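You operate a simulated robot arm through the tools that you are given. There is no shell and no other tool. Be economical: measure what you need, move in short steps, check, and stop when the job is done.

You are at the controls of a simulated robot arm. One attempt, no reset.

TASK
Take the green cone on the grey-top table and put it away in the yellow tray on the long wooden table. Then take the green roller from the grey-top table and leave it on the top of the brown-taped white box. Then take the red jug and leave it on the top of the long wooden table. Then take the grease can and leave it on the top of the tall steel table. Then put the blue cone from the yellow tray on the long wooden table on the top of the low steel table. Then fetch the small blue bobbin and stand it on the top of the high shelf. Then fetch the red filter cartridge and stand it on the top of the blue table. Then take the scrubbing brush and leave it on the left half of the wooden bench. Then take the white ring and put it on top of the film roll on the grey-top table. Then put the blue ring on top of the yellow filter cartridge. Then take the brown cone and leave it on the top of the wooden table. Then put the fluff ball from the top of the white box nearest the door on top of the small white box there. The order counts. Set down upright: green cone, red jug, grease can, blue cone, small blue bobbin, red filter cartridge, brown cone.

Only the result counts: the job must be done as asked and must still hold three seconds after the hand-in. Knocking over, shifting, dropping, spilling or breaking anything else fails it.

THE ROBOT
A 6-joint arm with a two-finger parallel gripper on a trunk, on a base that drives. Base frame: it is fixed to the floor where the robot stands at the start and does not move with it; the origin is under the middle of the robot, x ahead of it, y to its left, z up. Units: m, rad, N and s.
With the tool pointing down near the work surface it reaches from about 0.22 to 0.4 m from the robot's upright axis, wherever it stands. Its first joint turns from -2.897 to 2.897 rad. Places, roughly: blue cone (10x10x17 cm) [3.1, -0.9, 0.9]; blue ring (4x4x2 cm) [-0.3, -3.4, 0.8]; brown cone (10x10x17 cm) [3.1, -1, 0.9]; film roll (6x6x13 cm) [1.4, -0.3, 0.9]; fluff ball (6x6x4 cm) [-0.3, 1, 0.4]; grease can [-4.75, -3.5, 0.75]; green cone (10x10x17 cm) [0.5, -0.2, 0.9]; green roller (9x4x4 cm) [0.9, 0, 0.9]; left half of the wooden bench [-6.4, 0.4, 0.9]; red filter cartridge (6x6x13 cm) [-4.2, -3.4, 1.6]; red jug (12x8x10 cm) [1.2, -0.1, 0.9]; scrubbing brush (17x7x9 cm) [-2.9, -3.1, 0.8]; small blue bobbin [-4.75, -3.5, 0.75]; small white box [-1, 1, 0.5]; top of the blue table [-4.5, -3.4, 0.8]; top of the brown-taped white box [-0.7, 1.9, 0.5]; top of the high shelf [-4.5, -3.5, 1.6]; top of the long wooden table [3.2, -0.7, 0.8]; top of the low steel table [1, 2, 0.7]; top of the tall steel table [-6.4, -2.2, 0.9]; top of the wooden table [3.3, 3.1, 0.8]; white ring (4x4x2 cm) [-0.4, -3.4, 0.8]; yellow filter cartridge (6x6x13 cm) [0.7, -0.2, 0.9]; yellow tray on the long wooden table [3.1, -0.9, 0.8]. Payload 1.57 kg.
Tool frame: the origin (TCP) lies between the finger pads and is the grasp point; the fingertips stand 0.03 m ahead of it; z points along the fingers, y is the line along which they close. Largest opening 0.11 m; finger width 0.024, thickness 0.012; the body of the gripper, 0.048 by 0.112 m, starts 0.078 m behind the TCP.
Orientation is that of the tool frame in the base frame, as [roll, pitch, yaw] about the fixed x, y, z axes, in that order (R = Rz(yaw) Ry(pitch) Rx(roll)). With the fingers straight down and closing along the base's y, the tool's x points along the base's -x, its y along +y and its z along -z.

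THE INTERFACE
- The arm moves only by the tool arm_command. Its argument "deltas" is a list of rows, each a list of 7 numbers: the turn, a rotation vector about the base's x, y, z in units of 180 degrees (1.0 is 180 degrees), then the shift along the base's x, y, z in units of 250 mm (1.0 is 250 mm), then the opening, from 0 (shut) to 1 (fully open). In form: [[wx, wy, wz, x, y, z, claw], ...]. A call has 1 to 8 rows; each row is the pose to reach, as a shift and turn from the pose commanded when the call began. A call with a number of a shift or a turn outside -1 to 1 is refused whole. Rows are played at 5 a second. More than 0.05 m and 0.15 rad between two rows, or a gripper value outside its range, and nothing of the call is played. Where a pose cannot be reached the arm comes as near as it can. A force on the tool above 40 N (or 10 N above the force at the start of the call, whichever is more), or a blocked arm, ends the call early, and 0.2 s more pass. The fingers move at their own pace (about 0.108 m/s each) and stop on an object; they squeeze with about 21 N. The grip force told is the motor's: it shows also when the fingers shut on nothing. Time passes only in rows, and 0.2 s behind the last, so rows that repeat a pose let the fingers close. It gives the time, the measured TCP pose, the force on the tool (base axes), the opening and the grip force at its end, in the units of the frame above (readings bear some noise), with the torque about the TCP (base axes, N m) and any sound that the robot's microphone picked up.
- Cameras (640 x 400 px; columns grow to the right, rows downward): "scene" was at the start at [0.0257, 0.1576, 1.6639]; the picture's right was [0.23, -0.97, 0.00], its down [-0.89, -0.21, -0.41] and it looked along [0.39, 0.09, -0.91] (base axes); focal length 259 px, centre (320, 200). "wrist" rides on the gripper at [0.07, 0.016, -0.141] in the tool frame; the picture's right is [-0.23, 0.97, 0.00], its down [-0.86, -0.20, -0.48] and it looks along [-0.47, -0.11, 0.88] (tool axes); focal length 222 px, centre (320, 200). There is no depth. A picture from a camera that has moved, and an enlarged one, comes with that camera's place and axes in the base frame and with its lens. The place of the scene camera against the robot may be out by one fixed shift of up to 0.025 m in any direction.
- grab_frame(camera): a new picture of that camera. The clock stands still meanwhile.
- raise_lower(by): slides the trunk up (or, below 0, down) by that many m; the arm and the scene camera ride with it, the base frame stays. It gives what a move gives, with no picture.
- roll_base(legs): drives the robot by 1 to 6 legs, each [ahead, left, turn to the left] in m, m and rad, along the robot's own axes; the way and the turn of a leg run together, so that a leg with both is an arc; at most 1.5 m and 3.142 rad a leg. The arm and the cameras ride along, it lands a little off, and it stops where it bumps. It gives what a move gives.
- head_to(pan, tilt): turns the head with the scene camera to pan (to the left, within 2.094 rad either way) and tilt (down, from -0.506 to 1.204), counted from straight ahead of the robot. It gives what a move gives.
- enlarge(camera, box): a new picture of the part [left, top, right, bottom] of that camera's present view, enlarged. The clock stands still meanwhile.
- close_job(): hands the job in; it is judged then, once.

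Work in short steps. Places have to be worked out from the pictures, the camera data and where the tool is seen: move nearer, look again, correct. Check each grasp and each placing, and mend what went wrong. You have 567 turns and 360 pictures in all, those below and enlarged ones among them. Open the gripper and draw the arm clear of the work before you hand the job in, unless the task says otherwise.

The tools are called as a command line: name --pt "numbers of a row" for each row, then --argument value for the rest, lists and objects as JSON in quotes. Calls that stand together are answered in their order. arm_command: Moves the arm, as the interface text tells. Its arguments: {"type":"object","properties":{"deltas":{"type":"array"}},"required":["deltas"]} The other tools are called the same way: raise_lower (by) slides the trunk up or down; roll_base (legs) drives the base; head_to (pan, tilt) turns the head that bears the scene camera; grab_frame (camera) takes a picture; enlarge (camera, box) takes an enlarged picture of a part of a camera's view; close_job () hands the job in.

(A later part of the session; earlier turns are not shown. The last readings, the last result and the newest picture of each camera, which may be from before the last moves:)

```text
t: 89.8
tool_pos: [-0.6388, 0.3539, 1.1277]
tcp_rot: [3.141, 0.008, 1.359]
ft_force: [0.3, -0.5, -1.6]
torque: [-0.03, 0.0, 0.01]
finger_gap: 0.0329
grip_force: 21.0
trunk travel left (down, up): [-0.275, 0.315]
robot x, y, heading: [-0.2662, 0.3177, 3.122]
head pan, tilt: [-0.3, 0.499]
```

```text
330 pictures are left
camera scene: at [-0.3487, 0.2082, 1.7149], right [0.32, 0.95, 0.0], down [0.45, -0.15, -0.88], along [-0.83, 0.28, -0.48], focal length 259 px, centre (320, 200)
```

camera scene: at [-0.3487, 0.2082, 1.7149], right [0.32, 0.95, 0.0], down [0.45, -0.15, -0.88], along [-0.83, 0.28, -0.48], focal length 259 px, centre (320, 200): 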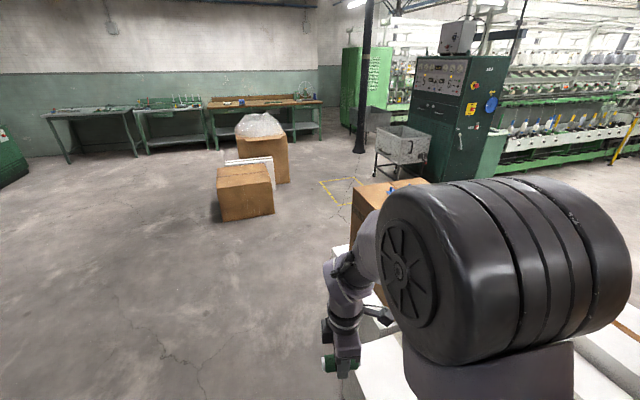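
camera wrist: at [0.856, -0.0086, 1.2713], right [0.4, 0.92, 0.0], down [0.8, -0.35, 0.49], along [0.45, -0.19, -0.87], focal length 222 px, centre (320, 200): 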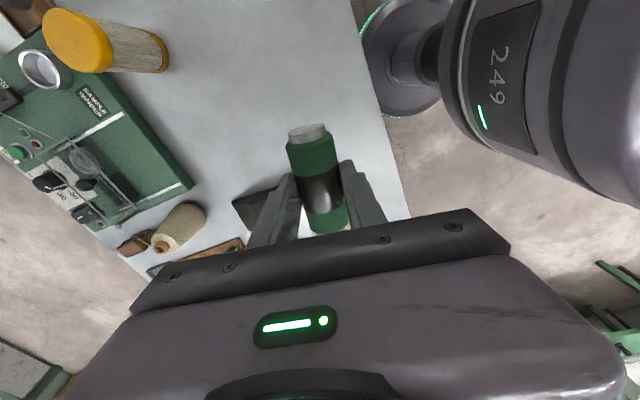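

The way is clear to x≈−2.45. I drive there and turn to face +y.

roll_base --legs '[[1.1, 0, 0.02], [1.1, 0, 0], [0, 0, -1.57]]'

head_to --pan 0.2 --tilt 0.5

grab_frame --camera "scene"

head_to --pan -1.3 --tilt 0.6

grab_frame --camera "scene"

```text
t: 104.5
tool_pos: [-2.4672, 0.6984, 1.1279]
tcp_rot: [3.141, 0.008, -0.167]
ft_force: [0.7, -0.5, -1.8]
torque: [0.01, -0.01, -0.01]
finger_gap: 0.0329
grip_force: 21.1
trunk travel left (down, up): [-0.275, 0.315]
robot x, y, heading: [-2.4862, 0.3256, 1.598]
head pan, tilt: [-0.3, 0.499]
```

```text
t: 105.4
tool_pos: [-2.4665, 0.6983, 1.1285]
tcp_rot: [3.14, 0.01, -0.166]
ft_force: [-0.3, -0.2, -1.1]
torque: [0.01, 0.02, -0.02]
finger_gap: 0.033
grip_force: 20.6
trunk travel left (down, up): [-0.275, 0.315]
robot x, y, heading: [-2.4856, 0.3267, 1.596]
head pan, tilt: [0.201, 0.499]
```

```text
329 pictures are left
camera scene: at [-2.6591, 0.3943, 1.7149], right [0.97, 0.22, 0.0], down [0.11, -0.47, -0.88], along [-0.2, 0.86, -0.48], focal length 259 px, centre (320, 200)
```

scene: 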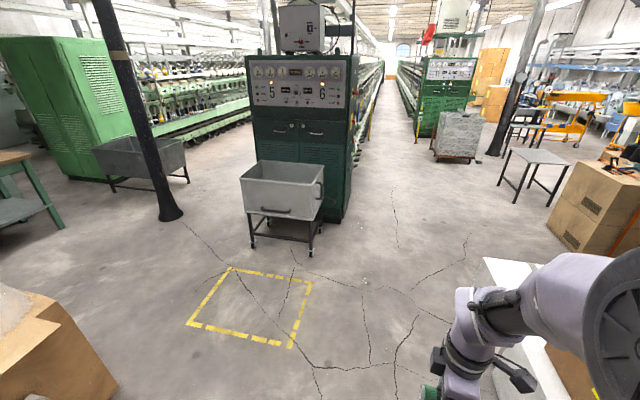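

```text
t: 107.0
tool_pos: [-2.467, 0.6985, 1.129]
tcp_rot: [3.14, 0.011, -0.166]
ft_force: [0.0, 0.2, -1.6]
torque: [-0.02, 0.02, -0.01]
finger_gap: 0.0327
grip_force: 20.9
trunk travel left (down, up): [-0.275, 0.315]
robot x, y, heading: [-2.4867, 0.3267, 1.597]
head pan, tilt: [-1.3, 0.6]
```

```text
328 pictures are left
camera scene: at [-2.5542, 0.3315, 1.7059], right [0.29, -0.96, 0.0], down [-0.54, -0.17, -0.83], along [0.79, 0.24, -0.56], focal length 259 px, centre (320, 200)
```

scene: 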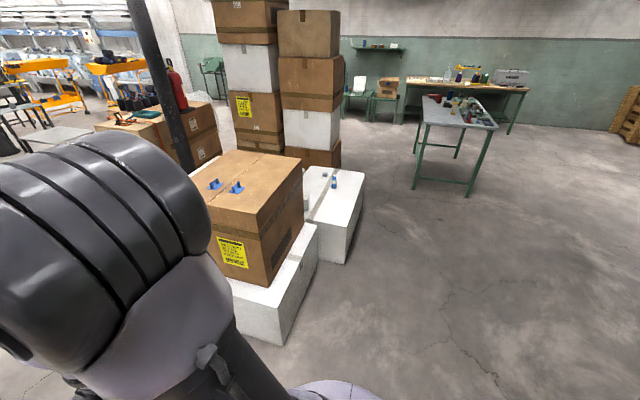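

I advance 2.0 m along x≈−2.5, clear of the cart, then look right.

roll_base --legs '[[1.0, 0, -0.025], [1.1, 0, 0]]'

head_to --pan -0.75 --tilt 0.5

grab_frame --camera "scene"

```text
t: 117.8
tool_pos: [-2.4515, 2.8699, 1.1293]
tcp_rot: [3.14, 0.01, -0.206]
ft_force: [0.4, -0.4, -1.7]
torque: [-0.03, -0.03, -0.02]
finger_gap: 0.0329
grip_force: 21.4
trunk travel left (down, up): [-0.275, 0.315]
robot x, y, heading: [-2.4863, 2.4974, 1.553]
head pan, tilt: [-1.3, 0.6]
```

```text
t: 118.8
tool_pos: [-2.4515, 2.8703, 1.1289]
tcp_rot: [3.139, 0.009, -0.205]
ft_force: [-0.2, -0.3, -1.0]
torque: [0.0, -0.02, 0.0]
finger_gap: 0.0328
grip_force: 21.3
trunk travel left (down, up): [-0.275, 0.315]
robot x, y, heading: [-2.4866, 2.4971, 1.559]
head pan, tilt: [-0.75, 0.499]
```

```text
327 pictures are left
camera scene: at [-2.5757, 2.5496, 1.7149], right [0.72, -0.69, 0.0], down [-0.33, -0.35, -0.88], along [0.61, 0.63, -0.48], focal length 259 px, centre (320, 200)
```

scene: 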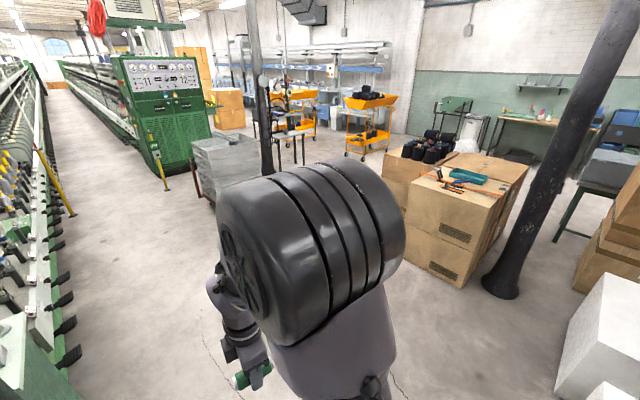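

Brown tool boxes stand at x>−0.63, y>2.86, pole at (−0.35,2.63). I turn to face −y and approach sideways to x≈−1.35, y≈2.65, then look.

roll_base --legs '[[0, 0, -1.56], [0, 0, -1.56], [-0.18, 0, 0], [0, 1.15, 0]]'

head_to --pan 0.4 --tilt 0.9

grab_frame --camera "scene"

```text
t: 133.4
tool_pos: [-1.3482, 2.3128, 1.1294]
tcp_rot: [3.14, 0.009, 2.966]
ft_force: [-0.2, -0.2, -1.7]
torque: [0.01, 0.02, -0.03]
finger_gap: 0.0333
grip_force: 20.6
trunk travel left (down, up): [-0.275, 0.315]
robot x, y, heading: [-1.3241, 2.6843, -1.553]
head pan, tilt: [-0.75, 0.499]
```

```text
t: 134.8
tool_pos: [-1.3481, 2.3124, 1.1284]
tcp_rot: [3.139, 0.009, 2.965]
ft_force: [0.0, -0.9, -1.9]
torque: [0.0, -0.03, 0.03]
finger_gap: 0.0327
grip_force: 20.7
trunk travel left (down, up): [-0.275, 0.315]
robot x, y, heading: [-1.3237, 2.6867, -1.554]
head pan, tilt: [0.4, 0.901]
```

```text
326 pictures are left
camera scene: at [-1.1667, 2.6432, 1.6811], right [-0.91, -0.4, 0.0], down [-0.32, 0.72, -0.62], along [0.25, -0.57, -0.78], focal length 259 px, centre (320, 200)
```

scene: 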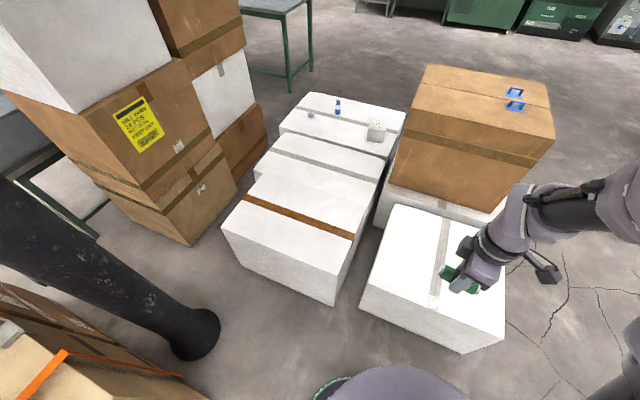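

The brown tape runs at y≈1.915, box top near edge y≈2.16. I drive diagonally to about (−0.72,2.42).

roll_base --legs '[[0.26, 0.6, -0.017]]'

grab_frame --camera "wrist"

grab_frame --camera "scene"

```text
t: 138.4
tool_pos: [-0.7475, 2.0605, 1.1276]
tcp_rot: [3.14, 0.008, 2.956]
ft_force: [0.6, 0.5, -0.7]
torque: [0.01, 0.01, 0.02]
finger_gap: 0.0329
grip_force: 21.0
trunk travel left (down, up): [-0.275, 0.315]
robot x, y, heading: [-0.7201, 2.4339, -1.565]
head pan, tilt: [0.4, 0.901]
```

```text
325 pictures are left
camera wrist: at [-0.8146, 2.089, 1.2705], right [0.4, 0.92, 0.0], down [0.8, -0.35, 0.49], along [0.45, -0.19, -0.87], focal length 222 px, centre (320, 200)
```

wrist: 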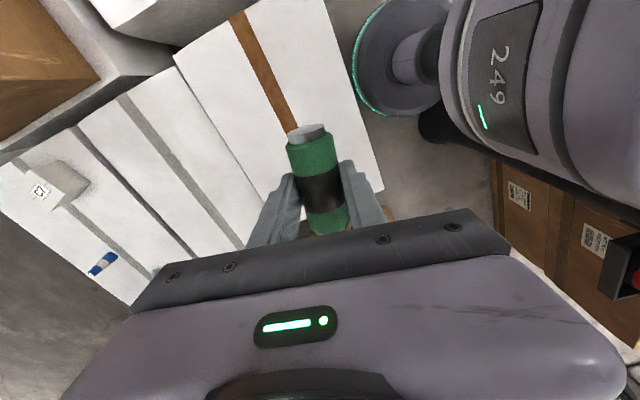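

```text
324 pictures are left
camera scene: at [-0.563, 2.3896, 1.681], right [-0.92, -0.4, 0.0], down [-0.31, 0.72, -0.62], along [0.25, -0.57, -0.78], focal length 259 px, centre (320, 200)
```

scene: 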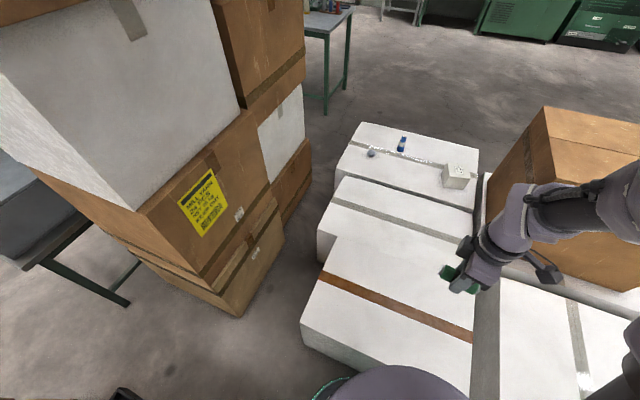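

TCP is already over the box between tape and near edge. I lower the trunk fully.

raise_lower --by -0.27

arm_command --pt "0 0 0 0 -0.03 -0.15 0" --pt "0 0 0 0 -0.06 -0.3 0" --pt "0 0 0 0 -0.06 -0.45 0" --pt "0 0 0 0 -0.06 -0.6 0" --pt "0 0 0 0 -0.06 -0.75 0" --pt "0 0 0 0 -0.06 -0.9 0" --pt "0 0 0 0 -0.06 -0.98 0"

grab_frame --camera "wrist"

```text
t: 141.2
tool_pos: [-0.7484, 2.061, 0.8589]
tcp_rot: [3.14, 0.008, 2.956]
ft_force: [0.2, -0.6, -1.4]
torque: [-0.01, -0.01, -0.01]
finger_gap: 0.033
grip_force: 20.7
trunk travel left (down, up): [-0.005, 0.585]
robot x, y, heading: [-0.7219, 2.4348, -1.565]
head pan, tilt: [0.4, 0.901]
```

```text
t: 142.8
tool_pos: [-0.7484, 2.045, 0.6148]
tcp_rot: [3.138, 0.008, 2.957]
ft_force: [-0.7, -0.4, -0.7]
torque: [-0.01, -0.01, 0.0]
finger_gap: 0.0327
grip_force: 20.5
trunk travel left (down, up): [-0.005, 0.585]
robot x, y, heading: [-0.7205, 2.4355, -1.56]
head pan, tilt: [0.4, 0.901]
```

```text
323 pictures are left
camera wrist: at [-0.8155, 2.0739, 0.7564], right [0.4, 0.92, 0.0], down [0.8, -0.35, 0.49], along [0.45, -0.19, -0.87], focal length 222 px, centre (320, 200)
```

wrist: 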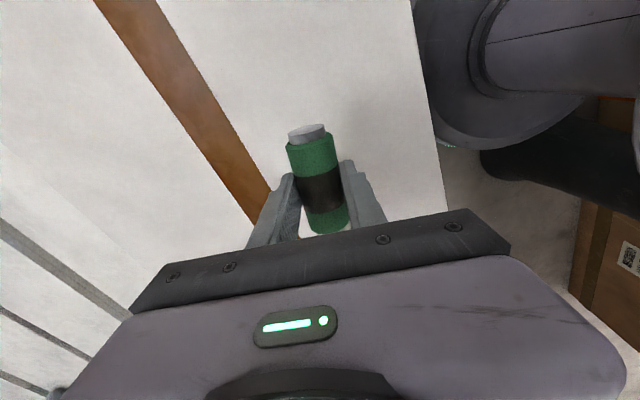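

Triangulated box top ≈0.51, so contact near TCP 0.546. I lower gently.

arm_command --pt "0 0 0 0 0 -0.1 0" --pt "0 0 0 0 0 -0.18 0" --pt "0 0 0 0 0 -0.23 0" --pt "0 0 0 0 0 -0.26 0" --pt "0 0 0 0 0 -0.28 0" --pt "0 0 0 0 0 -0.3 0" --pt "0 0 0 0 0 -0.32 0" --pt "0 0 0 0 0 -0.34 0"

```text
t: 144.6
tool_pos: [-0.7498, 2.0383, 0.5303]
tcp_rot: [3.133, 0.008, 2.955]
ft_force: [1.5, 1.7, 14.1]
torque: [0.09, 0.33, 0.0]
finger_gap: 0.033
grip_force: 20.7
out of reach, approached as far as the arm can: row 2, 4, 5, 6, 7, 8
trunk travel left (down, up): [-0.005, 0.585]
robot x, y, heading: [-0.7233, 2.436, -1.56]
head pan, tilt: [0.4, 0.901]
```

Contact (14 N up). I open and rise.

arm_command --pt "0 0 0 0 0 0.01 0.2" --pt "0 0 0 0 0 0.01 0.5" --pt "0 0 0 0 0 0.01 0.6" --pt "0 0 0 0 0 0.12 0.6" --pt "0 0 0 0 0 0.28 0.6" --pt "0 0 0 0 0 0.44 0.6" --pt "0 0 0 0 0 0.6 0.6"

grab_frame --camera "wrist"

```text
t: 146.2
tool_pos: [-0.7499, 2.0361, 0.6814]
tcp_rot: [3.14, 0.007, 2.956]
ft_force: [0.2, 0.0, 1.1]
torque: [-0.01, -0.03, 0.0]
finger_gap: 0.0662
grip_force: 0.1
out of reach, approached as far as the arm can: row 4
trunk travel left (down, up): [-0.005, 0.585]
robot x, y, heading: [-0.7222, 2.4346, -1.562]
head pan, tilt: [0.4, 0.901]
```

```text
322 pictures are left
camera wrist: at [-0.816, 2.0647, 0.8234], right [0.4, 0.92, 0.0], down [0.8, -0.35, 0.49], along [0.45, -0.19, -0.87], focal length 222 px, centre (320, 200)
```

wrist: 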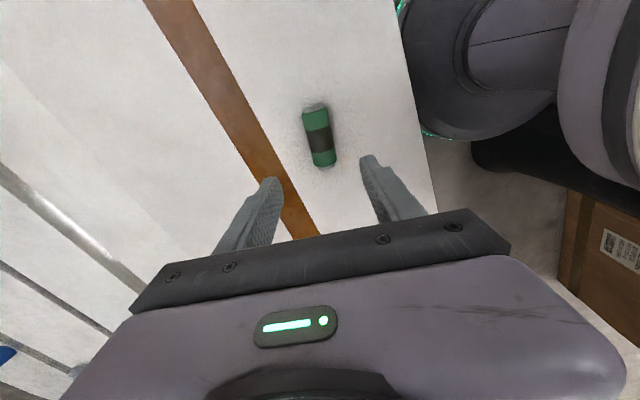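

The roller lies still on the box. Next the red jug: raise the trunk and retrace the path, staying facing −y.

raise_lower --by 0.27

arm_command --pt "0 0 0 0 0.02 0.18 0.6" --pt "0 0 0 0 0.02 0.36 0.6" --pt "0 0 0 0 0.02 0.54 0.6" --pt "0 0 0 0 0.02 0.72 0.6"

roll_base --legs '[[-0.26, -0.6, 0], [0, -1.15, 0], [1.2, 0, 0], [1.1, 0, 0]]'

```text
t: 148.9
tool_pos: [-0.7487, 2.0366, 0.9511]
tcp_rot: [-3.142, 0.01, 2.958]
ft_force: [-0.5, -0.3, 0.5]
torque: [-0.02, -0.01, 0.01]
finger_gap: 0.0662
grip_force: 0.0
trunk travel left (down, up): [-0.275, 0.315]
robot x, y, heading: [-0.7248, 2.434, -1.563]
head pan, tilt: [0.4, 0.901]
```

```text
t: 149.9
tool_pos: [-0.7485, 2.0423, 1.1299]
tcp_rot: [3.141, 0.01, 2.957]
ft_force: [-0.1, -0.1, -0.5]
torque: [-0.02, -0.01, -0.01]
finger_gap: 0.0661
grip_force: 0.0
trunk travel left (down, up): [-0.275, 0.315]
robot x, y, heading: [-0.719, 2.4341, -1.561]
head pan, tilt: [0.4, 0.901]
```

```text
t: 170.1
tool_pos: [-2.3729, -0.0754, 1.1299]
tcp_rot: [3.14, 0.006, 3.006]
ft_force: [-0.4, 0.0, -0.2]
torque: [0.01, -0.01, 0.02]
finger_gap: 0.0663
grip_force: 0.1
trunk travel left (down, up): [-0.275, 0.315]
robot x, y, heading: [-2.3636, 0.3204, -1.51]
head pan, tilt: [0.4, 0.901]
```

roll_base --legs '[[0, 0, -0.06], [0, 1.2, 0], [0, 1.2, 0]]'

```text
t: 182.3
tool_pos: [-0.0004, -0.0748, 1.1297]
tcp_rot: [3.141, 0.008, 2.949]
ft_force: [0.0, -0.3, 0.3]
torque: [0.0, 0.01, 0.0]
finger_gap: 0.066
grip_force: 0.1
trunk travel left (down, up): [-0.275, 0.315]
robot x, y, heading: [0.0264, 0.3154, -1.572]
head pan, tilt: [0.4, 0.901]
```

roll_base --legs '[[-0.03, 1.15, 0]]'

head_to --pan 0.1 --tilt 1.0

grab_frame --camera "scene"

grab_frame --camera "wrist"

```text
t: 188.1
tool_pos: [1.1545, -0.0399, 1.1298]
tcp_rot: [3.14, 0.009, 2.956]
ft_force: [0.8, -0.3, -0.4]
torque: [0.02, 0.02, -0.02]
finger_gap: 0.0661
grip_force: 0.1
trunk travel left (down, up): [-0.275, 0.315]
robot x, y, heading: [1.1829, 0.3522, -1.559]
head pan, tilt: [0.4, 0.901]
```

```text
t: 188.9
tool_pos: [1.1536, -0.0406, 1.1302]
tcp_rot: [3.14, 0.009, 2.959]
ft_force: [-0.1, 0.5, 0.5]
torque: [-0.03, 0.01, 0.01]
finger_gap: 0.066
grip_force: 0.0
trunk travel left (down, up): [-0.275, 0.315]
robot x, y, heading: [1.1813, 0.3484, -1.563]
head pan, tilt: [0.099, 1.0]
```

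```text
321 pictures are left
camera scene: at [1.3164, 0.3075, 1.6739], right [-0.99, -0.11, 0.0], down [-0.09, 0.84, -0.54], along [0.06, -0.54, -0.84], focal length 259 px, centre (320, 200)
```

scene: 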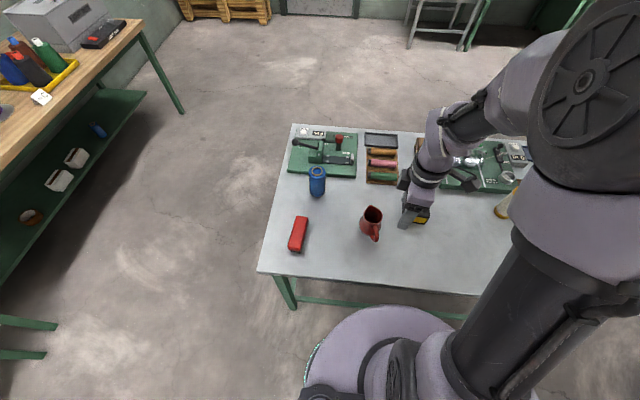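

```text
320 pictures are left
camera wrist: at [1.0874, -0.0122, 1.272], right [0.4, 0.92, 0.0], down [0.8, -0.35, 0.49], along [0.45, -0.19, -0.87], focal length 222 px, centre (320, 200)
```

wrist: 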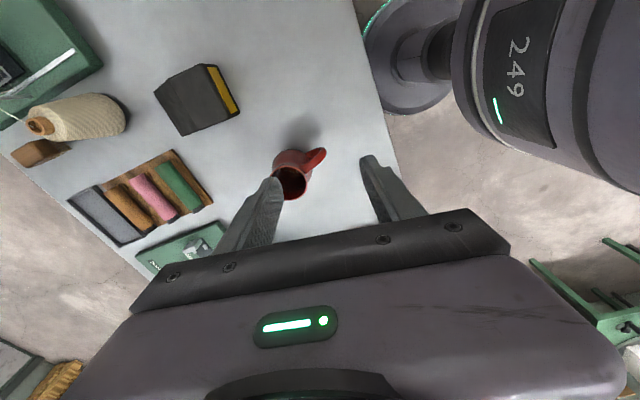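

Jug mouth centre ≈(1.207,−0.115), handle pointing to +y/−x. I drive 0.055 ahead and turn the wrist −1.05 rad so the fingers close across the body, clear of the handle.

roll_base --legs '[[0.055, 0, -0.008]]'

arm_command --pt "0 0 -0.045 0.03 0 0 1" --pt "0 0 -0.09 0.06 0 0 1" --pt "0 0 -0.135 0.1 0 0 1" --pt "0 0 -0.18 0.14 0 0 1" --pt "0 0 -0.225 0.18 0 0 1" --pt "0 0 -0.27 0.2 0 0 1" --pt "0 0 -0.315 0.2 0 0 1" --pt "0 0 -0.334 0.2 0 0 1"

grab_frame --camera "wrist"

```text
t: 189.9
tool_pos: [1.1509, -0.0974, 1.1295]
tcp_rot: [3.14, 0.008, 2.949]
ft_force: [-0.5, -0.4, -0.3]
torque: [0.03, 0.03, -0.02]
finger_gap: 0.0661
grip_force: 0.0
trunk travel left (down, up): [-0.275, 0.315]
robot x, y, heading: [1.1795, 0.2965, -1.57]
head pan, tilt: [0.099, 1.0]
```

```text
t: 191.7
tool_pos: [1.2008, -0.095, 1.1291]
tcp_rot: [3.14, 0.007, 1.898]
ft_force: [0.2, 0.5, -1.1]
torque: [0.01, -0.01, 0.02]
finger_gap: 0.1098
grip_force: 0.1
trunk travel left (down, up): [-0.275, 0.315]
robot x, y, heading: [1.1814, 0.2936, -1.571]
head pan, tilt: [0.099, 1.0]
```

```text
319 pictures are left
camera wrist: at [1.1936, -0.023, 1.2722], right [1.0, 0.1, 0.0], down [0.08, -0.87, 0.49], along [0.05, -0.48, -0.87], focal length 222 px, centre (320, 200)
```

wrist: 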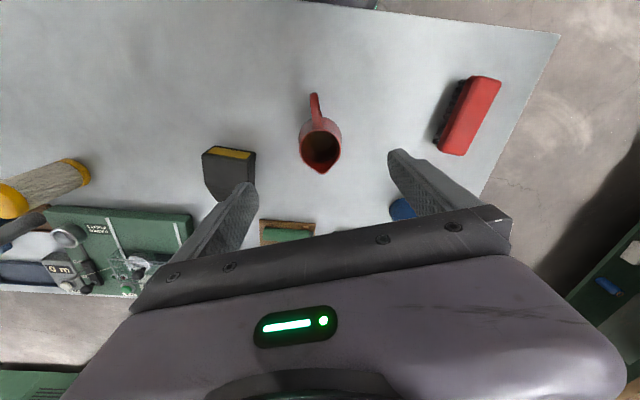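

Jug well aligned; body centre ≈(1.204,−0.108). I descend to z≈0.90.

arm_command --pt "0 0 0 0.012 -0.05 -0.1 1" --pt "0 0 0 0.012 -0.05 -0.25 1" --pt "0 0 0 0.012 -0.05 -0.4 1" --pt "0 0 0 0.012 -0.05 -0.55 1" --pt "0 0 0 0.012 -0.05 -0.7 1" --pt "0 0 0 0.012 -0.05 -0.83 1" --pt "0 0 0 0.012 -0.05 -0.916 1"

grab_frame --camera "wrist"

```text
t: 193.3
tool_pos: [1.2037, -0.1087, 0.8995]
tcp_rot: [3.141, 0.009, 1.899]
ft_force: [-0.1, 0.3, 0.0]
torque: [0.02, 0.02, -0.02]
finger_gap: 0.11
grip_force: 0.0
trunk travel left (down, up): [-0.275, 0.315]
robot x, y, heading: [1.1807, 0.298, -1.566]
head pan, tilt: [0.099, 1.0]
```

```text
318 pictures are left
camera wrist: at [1.1967, -0.0371, 1.0416], right [0.99, 0.1, 0.0], down [0.09, -0.87, 0.49], along [0.05, -0.48, -0.87], focal length 222 px, centre (320, 200)
```

wrist: 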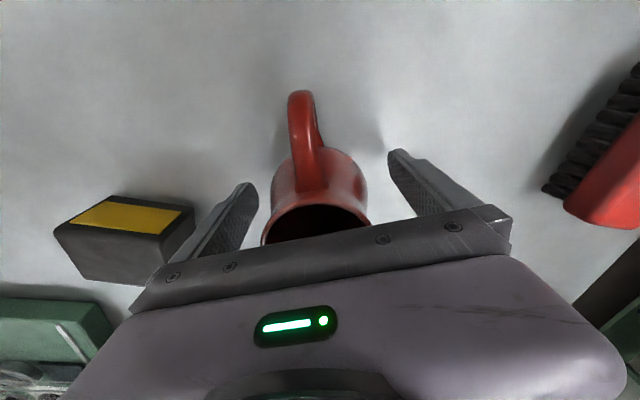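

arm_command --pt "0 0 0 0 0 0 0.4" --pt "0 0 0 0 0 0 0" --pt "0 0 0 0 0 0 0" --pt "0 0 0 0 0 0 0"

arm_command --pt "0 0 0 0 0 0.05 0" --pt "0 0 0 0 0 0.12 0" --pt "0 0 0 0 0 0.2 0"

grab_frame --camera "wrist"

```text
t: 194.3
tool_pos: [1.2045, -0.1081, 0.8997]
tcp_rot: [3.14, 0.009, 1.898]
ft_force: [0.8, 0.2, 0.1]
torque: [-0.04, 0.0, -0.01]
finger_gap: 0.0746
grip_force: 20.5
trunk travel left (down, up): [-0.275, 0.315]
robot x, y, heading: [1.1807, 0.2941, -1.576]
head pan, tilt: [0.099, 1.0]
```

```text
t: 195.1
tool_pos: [1.2021, -0.1081, 0.9497]
tcp_rot: [3.141, 0.009, 1.899]
ft_force: [-1.2, -0.1, -2.7]
torque: [0.04, -0.01, 0.0]
finger_gap: 0.0746
grip_force: 20.8
trunk travel left (down, up): [-0.275, 0.315]
robot x, y, heading: [1.1819, 0.2947, -1.573]
head pan, tilt: [0.099, 1.0]
```

```text
317 pictures are left
camera wrist: at [1.1958, -0.0369, 1.0932], right [0.99, 0.1, 0.0], down [0.09, -0.87, 0.49], along [0.05, -0.48, -0.87], focal length 222 px, centre (320, 200)
```

wrist: 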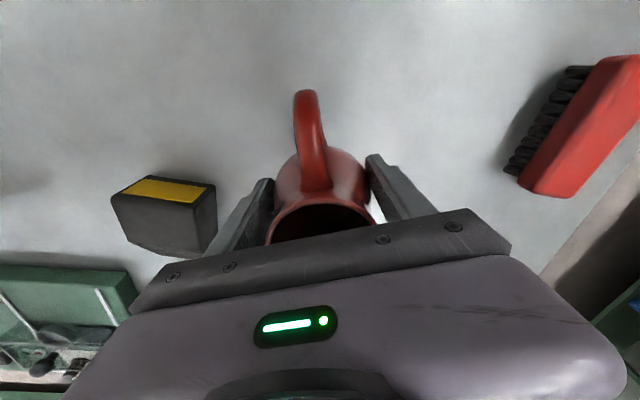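

Jug held firmly and level (2.7 N). I lift higher, back off, and drive round to the long wooden table.

arm_command --pt "0 0 0 0 0 0.15 0" --pt "0 0 0 0 0 0.3 0" --pt "0 0 0 0 0 0.45 0" --pt "0 0 0 0 0 0.6 0" --pt "0 0 0 0 0 0.75 0"

roll_base --legs '[[-0.2, 0, 0], [0, 0.9, 0], [0, 0, 1.573], [0.1, -1.03, 0]]'

head_to --pan 0.1 --tilt 0.75

grab_frame --camera "scene"

```text
t: 196.3
tool_pos: [1.2042, -0.1076, 1.1396]
tcp_rot: [3.139, 0.009, 1.898]
ft_force: [0.2, 1.1, -3.2]
torque: [-0.01, -0.01, 0.01]
finger_gap: 0.0744
grip_force: 21.1
trunk travel left (down, up): [-0.275, 0.315]
robot x, y, heading: [1.1819, 0.2976, -1.573]
head pan, tilt: [0.099, 1.0]
```

```text
t: 211.0
tool_pos: [2.5949, -0.4871, 1.1388]
tcp_rot: [3.14, 0.009, -2.79]
ft_force: [0.0, -0.2, -3.2]
torque: [-0.01, -0.02, -0.01]
finger_gap: 0.0739
grip_force: 21.3
trunk travel left (down, up): [-0.275, 0.315]
robot x, y, heading: [2.1894, -0.5189, 0.022]
head pan, tilt: [0.099, 1.0]
```

```text
t: 211.7
tool_pos: [2.5964, -0.4869, 1.1395]
tcp_rot: [3.138, 0.009, -2.791]
ft_force: [-0.5, 0.0, -3.9]
torque: [0.0, 0.01, 0.0]
finger_gap: 0.0742
grip_force: 21.0
trunk travel left (down, up): [-0.275, 0.315]
robot x, y, heading: [2.1932, -0.5193, 0.017]
head pan, tilt: [0.099, 0.75]
```

```text
316 pictures are left
camera scene: at [2.2385, -0.3656, 1.6929], right [0.12, -0.99, 0.0], down [-0.68, -0.08, -0.73], along [0.73, 0.09, -0.68], focal length 259 px, centre (320, 200)
```

scene: 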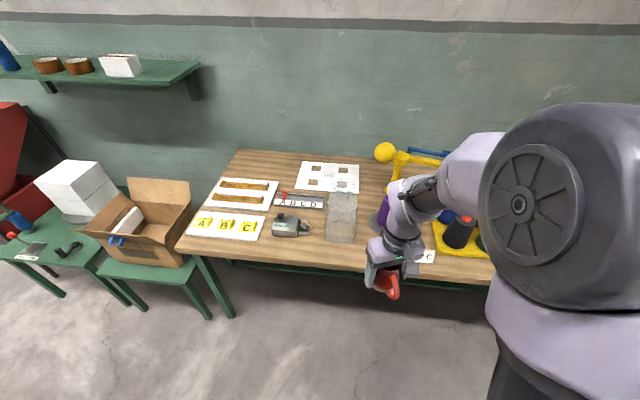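

Free span at the front is y≈−0.44 (bottle) to −0.69 (card). Target (2.895,−0.565). I close in and check with the wrist camera.

roll_base --legs '[[0.28, -0.078, -0.017]]'

grab_frame --camera "wrist"

grab_frame --camera "scene"

```text
t: 213.7
tool_pos: [2.8781, -0.5675, 1.1368]
tcp_rot: [3.14, 0.009, -2.809]
ft_force: [-0.4, -0.1, -3.3]
torque: [-0.04, 0.05, 0.0]
finger_gap: 0.0742
grip_force: 21.0
trunk travel left (down, up): [-0.275, 0.315]
robot x, y, heading: [2.4711, -0.5963, 0.008]
head pan, tilt: [0.099, 0.75]
```

```text
315 pictures are left
camera wrist: at [2.8062, -0.5766, 1.2806], right [-0.1, 0.99, 0.0], down [0.87, 0.09, 0.49], along [0.48, 0.05, -0.87], focal length 222 px, centre (320, 200)
```

wrist: 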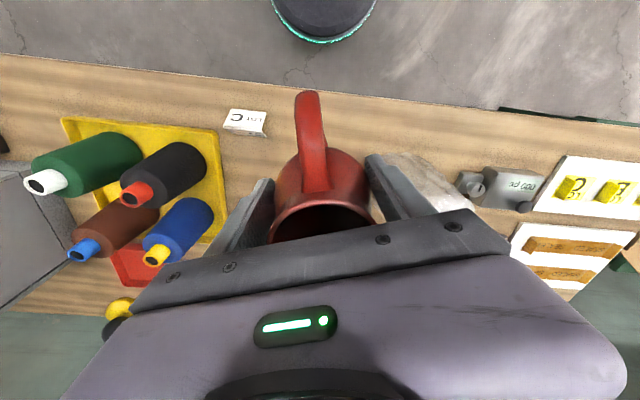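

```text
314 pictures are left
camera scene: at [2.5233, -0.441, 1.6929], right [0.1, -0.99, 0.0], down [-0.68, -0.07, -0.73], along [0.73, 0.08, -0.68], focal length 259 px, centre (320, 200)
```

scene: 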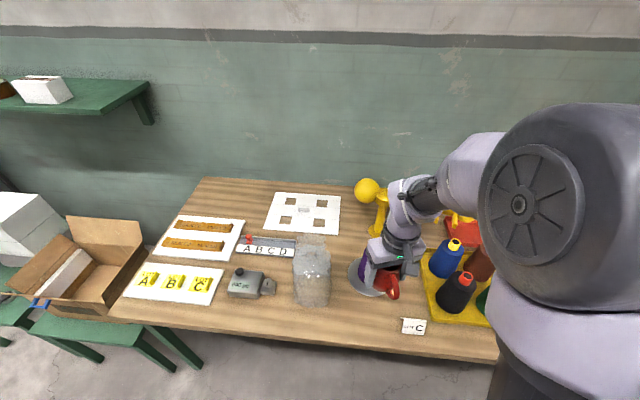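

Good spot. I descend in stages above the free area.

arm_command --pt "0 0 0 0.05 0 -0.15 0" --pt "0 0 0 0.05 0 -0.3 0" --pt "0 0 0 0.05 0 -0.45 0" --pt "0 0 0 0.05 0 -0.6 0" --pt "0 0 0 0.05 0 -0.75 0" --pt "0 0 0 0.05 0 -0.9 0" --pt "0 0 0 0.05 0 -0.98 0"

grab_frame --camera "wrist"

```text
t: 215.3
tool_pos: [2.89, -0.5677, 0.8945]
tcp_rot: [3.138, 0.009, -2.806]
ft_force: [0.4, 0.6, -3.1]
torque: [-0.02, -0.04, 0.02]
finger_gap: 0.0741
grip_force: 21.0
trunk travel left (down, up): [-0.275, 0.315]
robot x, y, heading: [2.4713, -0.593, 0.006]
head pan, tilt: [0.099, 0.75]
```

```text
313 pictures are left
camera wrist: at [2.8187, -0.5761, 1.0361], right [-0.1, 0.99, 0.0], down [0.87, 0.09, 0.49], along [0.48, 0.05, -0.87], focal length 222 px, centre (320, 200)
```

wrist: 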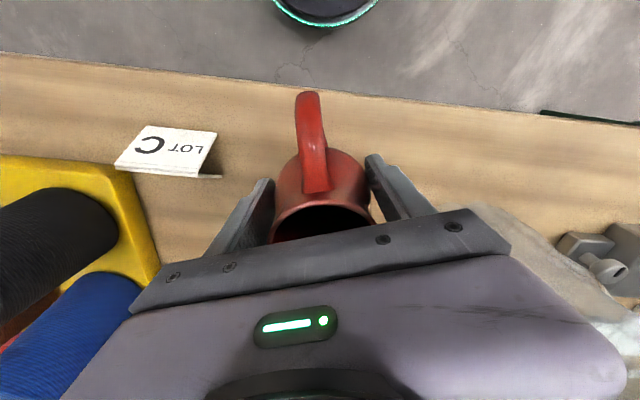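

arm_command --pt "0 0 0 0 0 -0.06 0" --pt "0 0 0 0 0 -0.1 0" --pt "0 0 0 0 0 -0.125 0" --pt "0 0 0 0 0 -0.145 0" --pt "0 0 0 0 0 -0.16 0" --pt "0 0 0 0 0 -0.175 0"

```text
t: 216.7
tool_pos: [2.8897, -0.5662, 0.8505]
tcp_rot: [-3.141, 0.012, -2.807]
ft_force: [-0.1, 0.2, 0.7]
torque: [0.07, 0.06, 0.01]
finger_gap: 0.0745
grip_force: 21.5
trunk travel left (down, up): [-0.275, 0.315]
robot x, y, heading: [2.4717, -0.5916, 0.01]
head pan, tilt: [0.099, 0.75]
```

Contact just begun (weight gone). I lower a hair more, open slightly each side, and rise.

arm_command --pt "0 0 0 0 0 -0.008 0" --pt "0 0 0 0 0 -0.008 0.75" --pt "0 0 0 0 0 -0.008 0.85" --pt "0 0 0 0 0 0.06 0.85" --pt "0 0 0 0 0 0.2 0.85" --pt "0 0 0 0 0 0.4 0.85" --pt "0 0 0 0 0 0.6 0.85" --pt "0 0 0 0 0 0.8 0.85"

grab_frame --camera "wrist"

```text
t: 218.5
tool_pos: [2.8858, -0.5684, 1.0498]
tcp_rot: [3.141, 0.008, -2.807]
ft_force: [-0.5, 0.0, 0.8]
torque: [-0.02, -0.04, -0.03]
finger_gap: 0.0935
grip_force: 0.0
trunk travel left (down, up): [-0.275, 0.315]
robot x, y, heading: [2.4704, -0.5943, 0.009]
head pan, tilt: [0.099, 0.75]
```

```text
312 pictures are left
camera wrist: at [2.8153, -0.5776, 1.1918], right [-0.11, 0.99, 0.0], down [0.87, 0.09, 0.49], along [0.48, 0.05, -0.87], focal length 222 px, centre (320, 200)
```

wrist: 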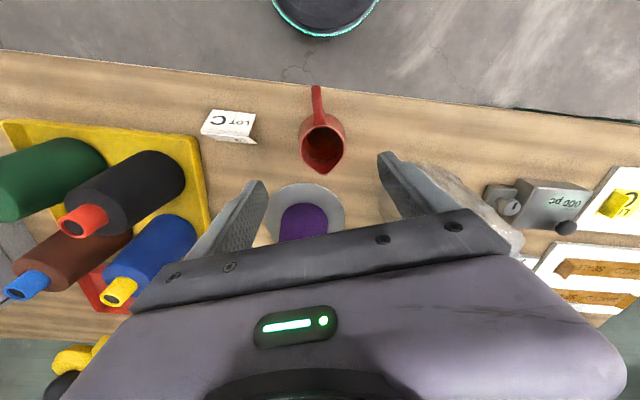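

Jug stands well. Now the grease can at the far wall: I raise the arm, square the wrist, and drive along y≈−2 toward x≈−4, facing −y.

arm_command --pt "0 0 -0.035 -0.05 0.02 0.15 0.85" --pt "0 0 -0.07 -0.1 0.04 0.3 0.85" --pt "0 0 -0.105 -0.1 0.08 0.4 0.85"

roll_base --legs '[[-0.5, 0, 0], [0, 0, -1.58], [1.3, 0, 0], [0, -1.5, 0], [0, -1.5, 0]]'

head_to --pan -0.5 --tilt 0.35

grab_frame --camera "scene"

```text
t: 219.3
tool_pos: [2.865, -0.5471, 1.1512]
tcp_rot: [3.14, 0.009, -3.138]
ft_force: [0.1, 0.4, 0.1]
torque: [0.0, -0.01, 0.02]
finger_gap: 0.0934
grip_force: 0.0
trunk travel left (down, up): [-0.275, 0.315]
robot x, y, heading: [2.4728, -0.5909, 0.007]
head pan, tilt: [0.099, 0.75]
```

```text
t: 246.2
tool_pos: [-1.003, -2.1948, 1.1502]
tcp_rot: [3.139, 0.009, 1.537]
ft_force: [-0.1, 0.4, 0.4]
torque: [-0.02, 0.02, 0.02]
finger_gap: 0.0937
grip_force: 0.1
trunk travel left (down, up): [-0.275, 0.315]
robot x, y, heading: [-1.0346, -1.7997, -1.602]
head pan, tilt: [0.099, 0.75]
```

```text
t: 247.2
tool_pos: [-1.0029, -2.1949, 1.1499]
tcp_rot: [3.139, 0.009, 1.538]
ft_force: [-1.1, 0.8, -0.5]
torque: [-0.01, -0.05, -0.01]
finger_gap: 0.0935
grip_force: 0.0
trunk travel left (down, up): [-0.275, 0.315]
robot x, y, heading: [-1.0368, -1.7979, -1.606]
head pan, tilt: [-0.499, 0.351]
```

```text
311 pictures are left
camera scene: at [-0.952, -1.8604, 1.7286], right [-0.86, 0.51, 0.0], down [0.17, 0.3, -0.94], along [-0.47, -0.81, -0.34], focal length 259 px, centre (320, 200)
```

scene: 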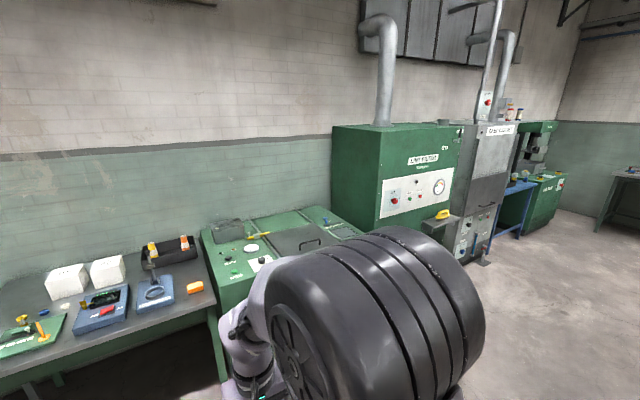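

I continue along the wall to x≈−3.9 and look at the blue table.

roll_base --legs '[[0, 0, 0.035], [0, -1.5, 0], [0, -1.4, 0]]'

head_to --pan -0.6 --tilt 0.4

grab_frame --camera "scene"

head_to --pan 0.5 --tilt 0.4

grab_frame --camera "scene"

```text
t: 261.4
tool_pos: [-3.86, -2.2561, 1.15]
tcp_rot: [3.14, 0.01, 1.593]
ft_force: [1.1, 0.9, -0.4]
torque: [0.03, -0.02, 0.04]
finger_gap: 0.0937
grip_force: 0.0
trunk travel left (down, up): [-0.275, 0.315]
robot x, y, heading: [-3.9141, -1.8645, -1.546]
head pan, tilt: [-0.499, 0.351]
```

```text
t: 262.1
tool_pos: [-3.8585, -2.2571, 1.1502]
tcp_rot: [3.14, 0.01, 1.594]
ft_force: [-0.1, -0.8, -0.4]
torque: [0.02, -0.02, 0.0]
finger_gap: 0.0933
grip_force: 0.0
trunk travel left (down, up): [-0.275, 0.315]
robot x, y, heading: [-3.9081, -1.8607, -1.545]
head pan, tilt: [-0.6, 0.4]
```

```text
310 pictures are left
camera scene: at [-3.8349, -1.9142, 1.7241], right [-0.84, 0.55, 0.0], down [0.21, 0.33, -0.92], along [-0.5, -0.77, -0.39], focal length 259 px, centre (320, 200)
```

scene: 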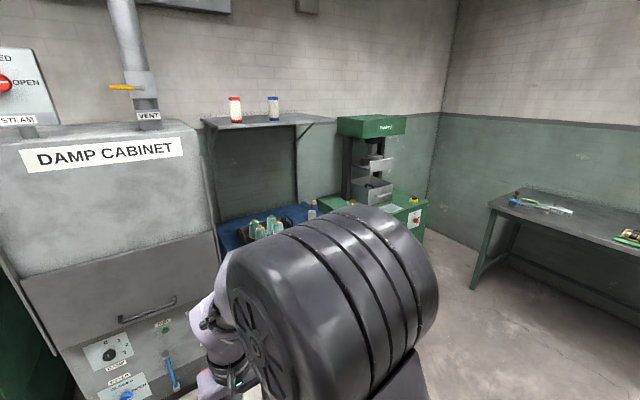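

```text
t: 263.4
tool_pos: [-3.859, -2.2568, 1.1499]
tcp_rot: [3.139, 0.008, 1.593]
ft_force: [0.1, -0.4, 0.5]
torque: [0.0, 0.02, -0.02]
finger_gap: 0.0936
grip_force: 0.0
trunk travel left (down, up): [-0.275, 0.315]
robot x, y, heading: [-3.9127, -1.8637, -1.547]
head pan, tilt: [0.499, 0.4]
```

```text
309 pictures are left
camera scene: at [-3.7382, -1.9168, 1.7241], right [-0.87, -0.5, 0.0], down [-0.19, 0.34, -0.92], along [0.46, -0.8, -0.39], focal length 259 px, centre (320, 200)
```

scene: 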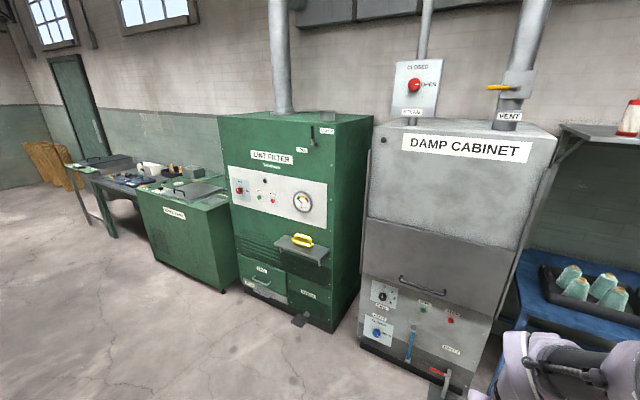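

The blue table is beyond the damp cabinet, under the high shelf. I sidestep in front of it and look.

roll_base --legs '[[0.2, -0.85, -0.025]]'

head_to --pan 0.1 --tilt 0.5

grab_frame --camera "scene"

grab_frame --camera "wrist"

```text
t: 268.1
tool_pos: [-4.7137, -2.4691, 1.1512]
tcp_rot: [3.139, 0.009, 1.576]
ft_force: [-0.2, 0.2, 0.6]
torque: [0.04, -0.01, 0.01]
finger_gap: 0.0933
grip_force: 0.0
trunk travel left (down, up): [-0.275, 0.315]
robot x, y, heading: [-4.7613, -2.0756, -1.569]
head pan, tilt: [0.499, 0.4]
```

```text
t: 268.9
tool_pos: [-4.7132, -2.4706, 1.1503]
tcp_rot: [3.138, 0.01, 1.575]
ft_force: [0.2, 0.3, -0.2]
torque: [0.0, -0.02, -0.01]
finger_gap: 0.0937
grip_force: 0.2
trunk travel left (down, up): [-0.275, 0.315]
robot x, y, heading: [-4.7571, -2.0753, -1.563]
head pan, tilt: [0.099, 0.499]
```

```text
308 pictures are left
camera scene: at [-4.6218, -2.1421, 1.715], right [-0.99, -0.11, 0.0], down [-0.05, 0.48, -0.88], along [0.09, -0.87, -0.48], focal length 259 px, centre (320, 200)
```

scene: 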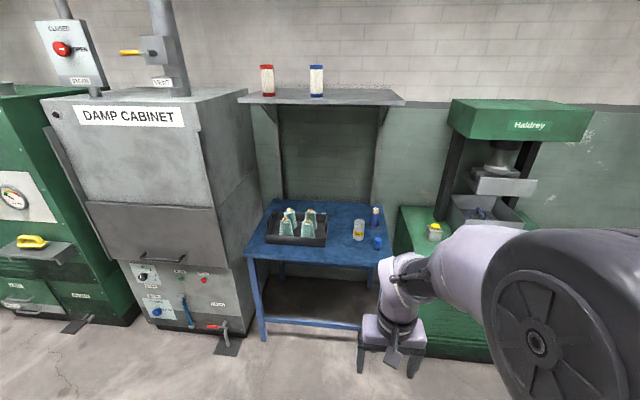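

```text
307 pictures are left
camera wrist: at [-4.6976, -2.3995, 1.2923], right [0.97, -0.22, 0.0], down [-0.2, -0.85, 0.49], along [-0.1, -0.47, -0.87], focal length 222 px, centre (320, 200)
```

wrist: 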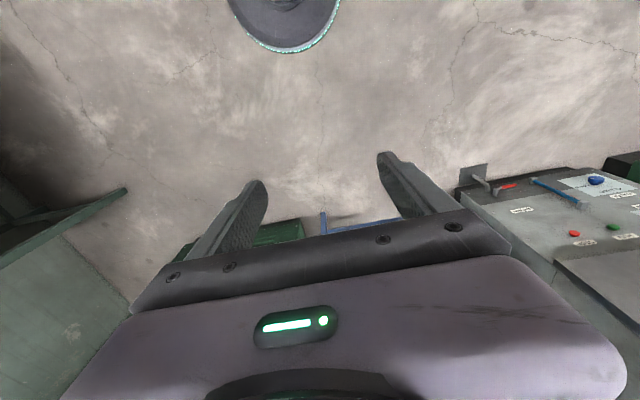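

enlarge --camera "scene" --box '[230, 50, 470, 270]'

```text
1.82 times, centred on (350, 160) of scene
camera zoom: at [-4.6218, -2.1421, 1.715], right [-0.99, -0.11, 0.0], down [-0.05, 0.48, -0.88], along [0.09, -0.87, -0.48], focal length 471 px, centre (266, 273)
```

zoom: 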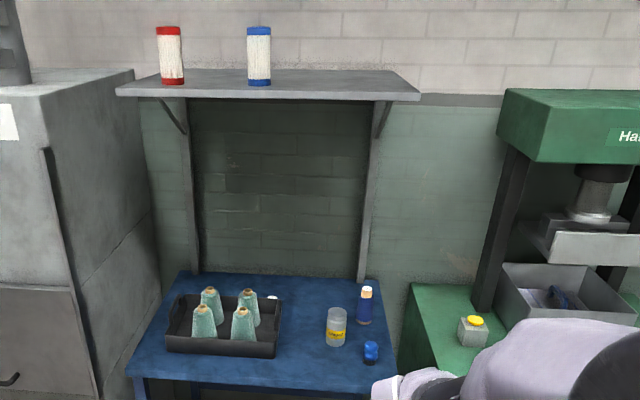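

roll_base --legs '[[0.45, 0.02, 0]]'

head_to --pan 0.0 --tilt 0.7

enlarge --camera "scene" --box '[220, 80, 420, 240]'

```text
t: 271.6
tool_pos: [-4.6905, -2.9163, 1.1508]
tcp_rot: [3.139, 0.009, 1.577]
ft_force: [0.1, -0.8, 0.4]
torque: [0.01, 0.02, 0.02]
finger_gap: 0.0937
grip_force: 0.0
trunk travel left (down, up): [-0.275, 0.315]
robot x, y, heading: [-4.7382, -2.5218, -1.561]
head pan, tilt: [0.099, 0.499]
```

```text
t: 272.4
tool_pos: [-4.6899, -2.9168, 1.1508]
tcp_rot: [3.139, 0.011, 1.574]
ft_force: [-0.3, 0.5, -0.4]
torque: [0.0, -0.02, 0.0]
finger_gap: 0.0933
grip_force: 0.1
trunk travel left (down, up): [-0.275, 0.315]
robot x, y, heading: [-4.74, -2.524, -1.565]
head pan, tilt: [0.0, 0.7]
```

```text
2.50 times, centred on (320, 160) of scene
camera zoom: at [-4.608, -2.5833, 1.6973], right [-1.0, -0.01, 0.0], down [0.0, 0.64, -0.77], along [0.01, -0.77, -0.64], focal length 647 px, centre (320, 300)
```

zoom: 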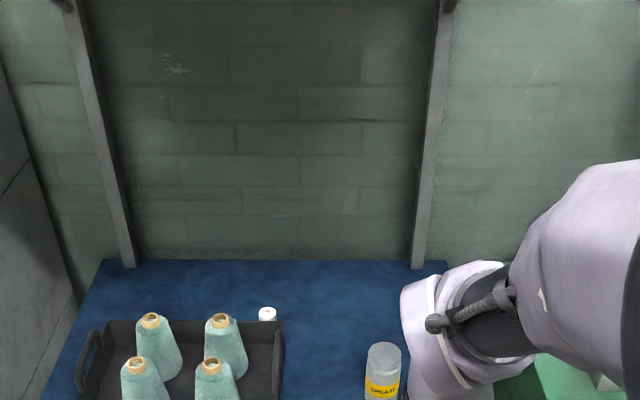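

Label reads GREASE: the clear jar is the grease can. I tilt further down and take both views to locate it.

head_to --pan 0.0 --tilt 0.95

grab_frame --camera "scene"

grab_frame --camera "wrist"

```text
t: 273.1
tool_pos: [-4.6902, -2.9164, 1.1504]
tcp_rot: [3.139, 0.009, 1.576]
ft_force: [0.2, 0.2, 0.7]
torque: [-0.01, 0.03, 0.01]
finger_gap: 0.0935
grip_force: 0.1
trunk travel left (down, up): [-0.275, 0.315]
robot x, y, heading: [-4.7387, -2.5229, -1.564]
head pan, tilt: [0.0, 0.949]
```

```text
304 pictures are left
camera scene: at [-4.6081, -2.5711, 1.6775], right [-1.0, -0.01, 0.0], down [-0.01, 0.81, -0.58], along [0.0, -0.58, -0.81], focal length 259 px, centre (320, 200)
```

scene: 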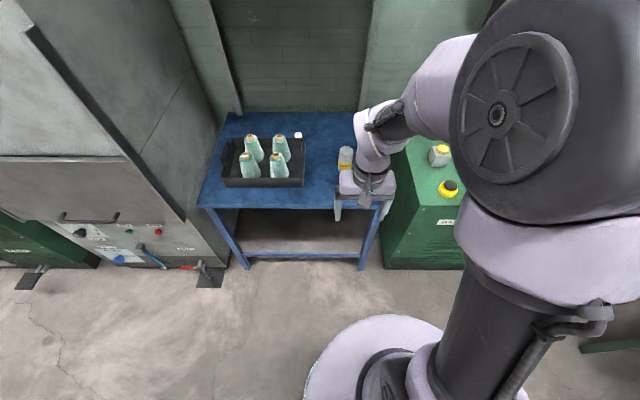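

```text
303 pictures are left
camera wrist: at [-4.6745, -2.8464, 1.2924], right [0.98, -0.22, 0.0], down [-0.2, -0.85, 0.49], along [-0.1, -0.48, -0.87], focal length 222 px, centre (320, 200)
```

wrist: 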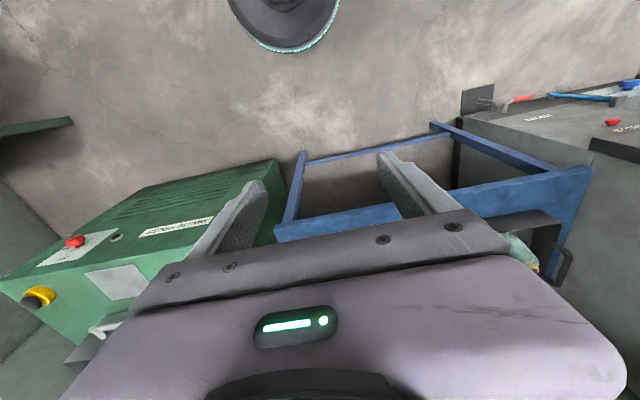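

Table top ≈0.76, front edge y≈−3.19; jar ≈(−4.726,−3.405), about 6.5 cm wide. I lower the trunk 0.15 to pass under the shelf and drive to y≈−2.96.

raise_lower --by -0.15

roll_base --legs '[[0.42, -0.03, 0]]'

grab_frame --camera "wrist"

grab_frame --camera "scene"

```text
t: 274.9
tool_pos: [-4.6905, -2.9164, 1.0006]
tcp_rot: [3.139, 0.009, 1.576]
ft_force: [-0.4, 0.2, 0.3]
torque: [-0.05, -0.02, 0.02]
finger_gap: 0.0933
grip_force: 0.1
trunk travel left (down, up): [-0.125, 0.465]
robot x, y, heading: [-4.7354, -2.5186, -1.563]
head pan, tilt: [0.0, 0.949]
```

```text
t: 277.5
tool_pos: [-4.7113, -3.3309, 1.001]
tcp_rot: [3.14, 0.008, 1.589]
ft_force: [0.0, 0.1, 0.1]
torque: [0.01, 0.04, 0.0]
finger_gap: 0.0935
grip_force: 0.0
trunk travel left (down, up): [-0.125, 0.465]
robot x, y, heading: [-4.7594, -2.9397, -1.553]
head pan, tilt: [0.0, 0.949]
```

```text
302 pictures are left
camera wrist: at [-4.696, -3.2605, 1.1422], right [0.98, -0.21, 0.0], down [-0.19, -0.85, 0.49], along [-0.1, -0.48, -0.87], focal length 222 px, centre (320, 200)
```

wrist: 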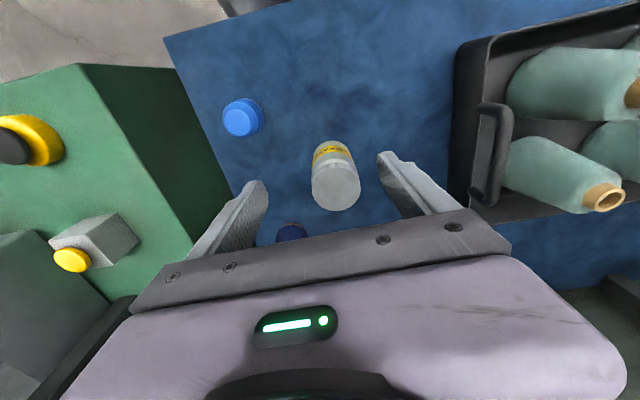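

```text
301 pictures are left
camera scene: at [-4.6325, -2.9846, 1.5274], right [-1.0, -0.02, 0.0], down [-0.01, 0.81, -0.58], along [0.01, -0.58, -0.81], focal length 259 px, centre (320, 200)
```

scene: 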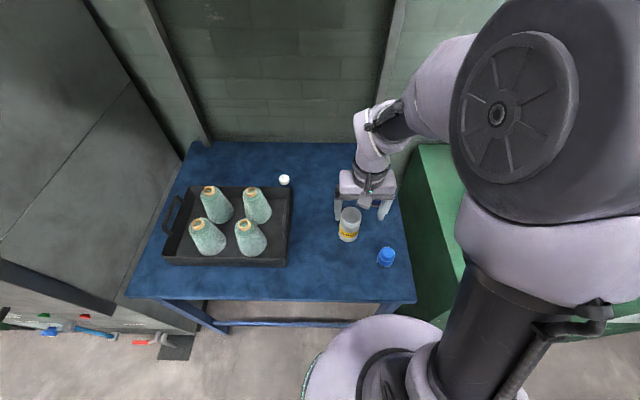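

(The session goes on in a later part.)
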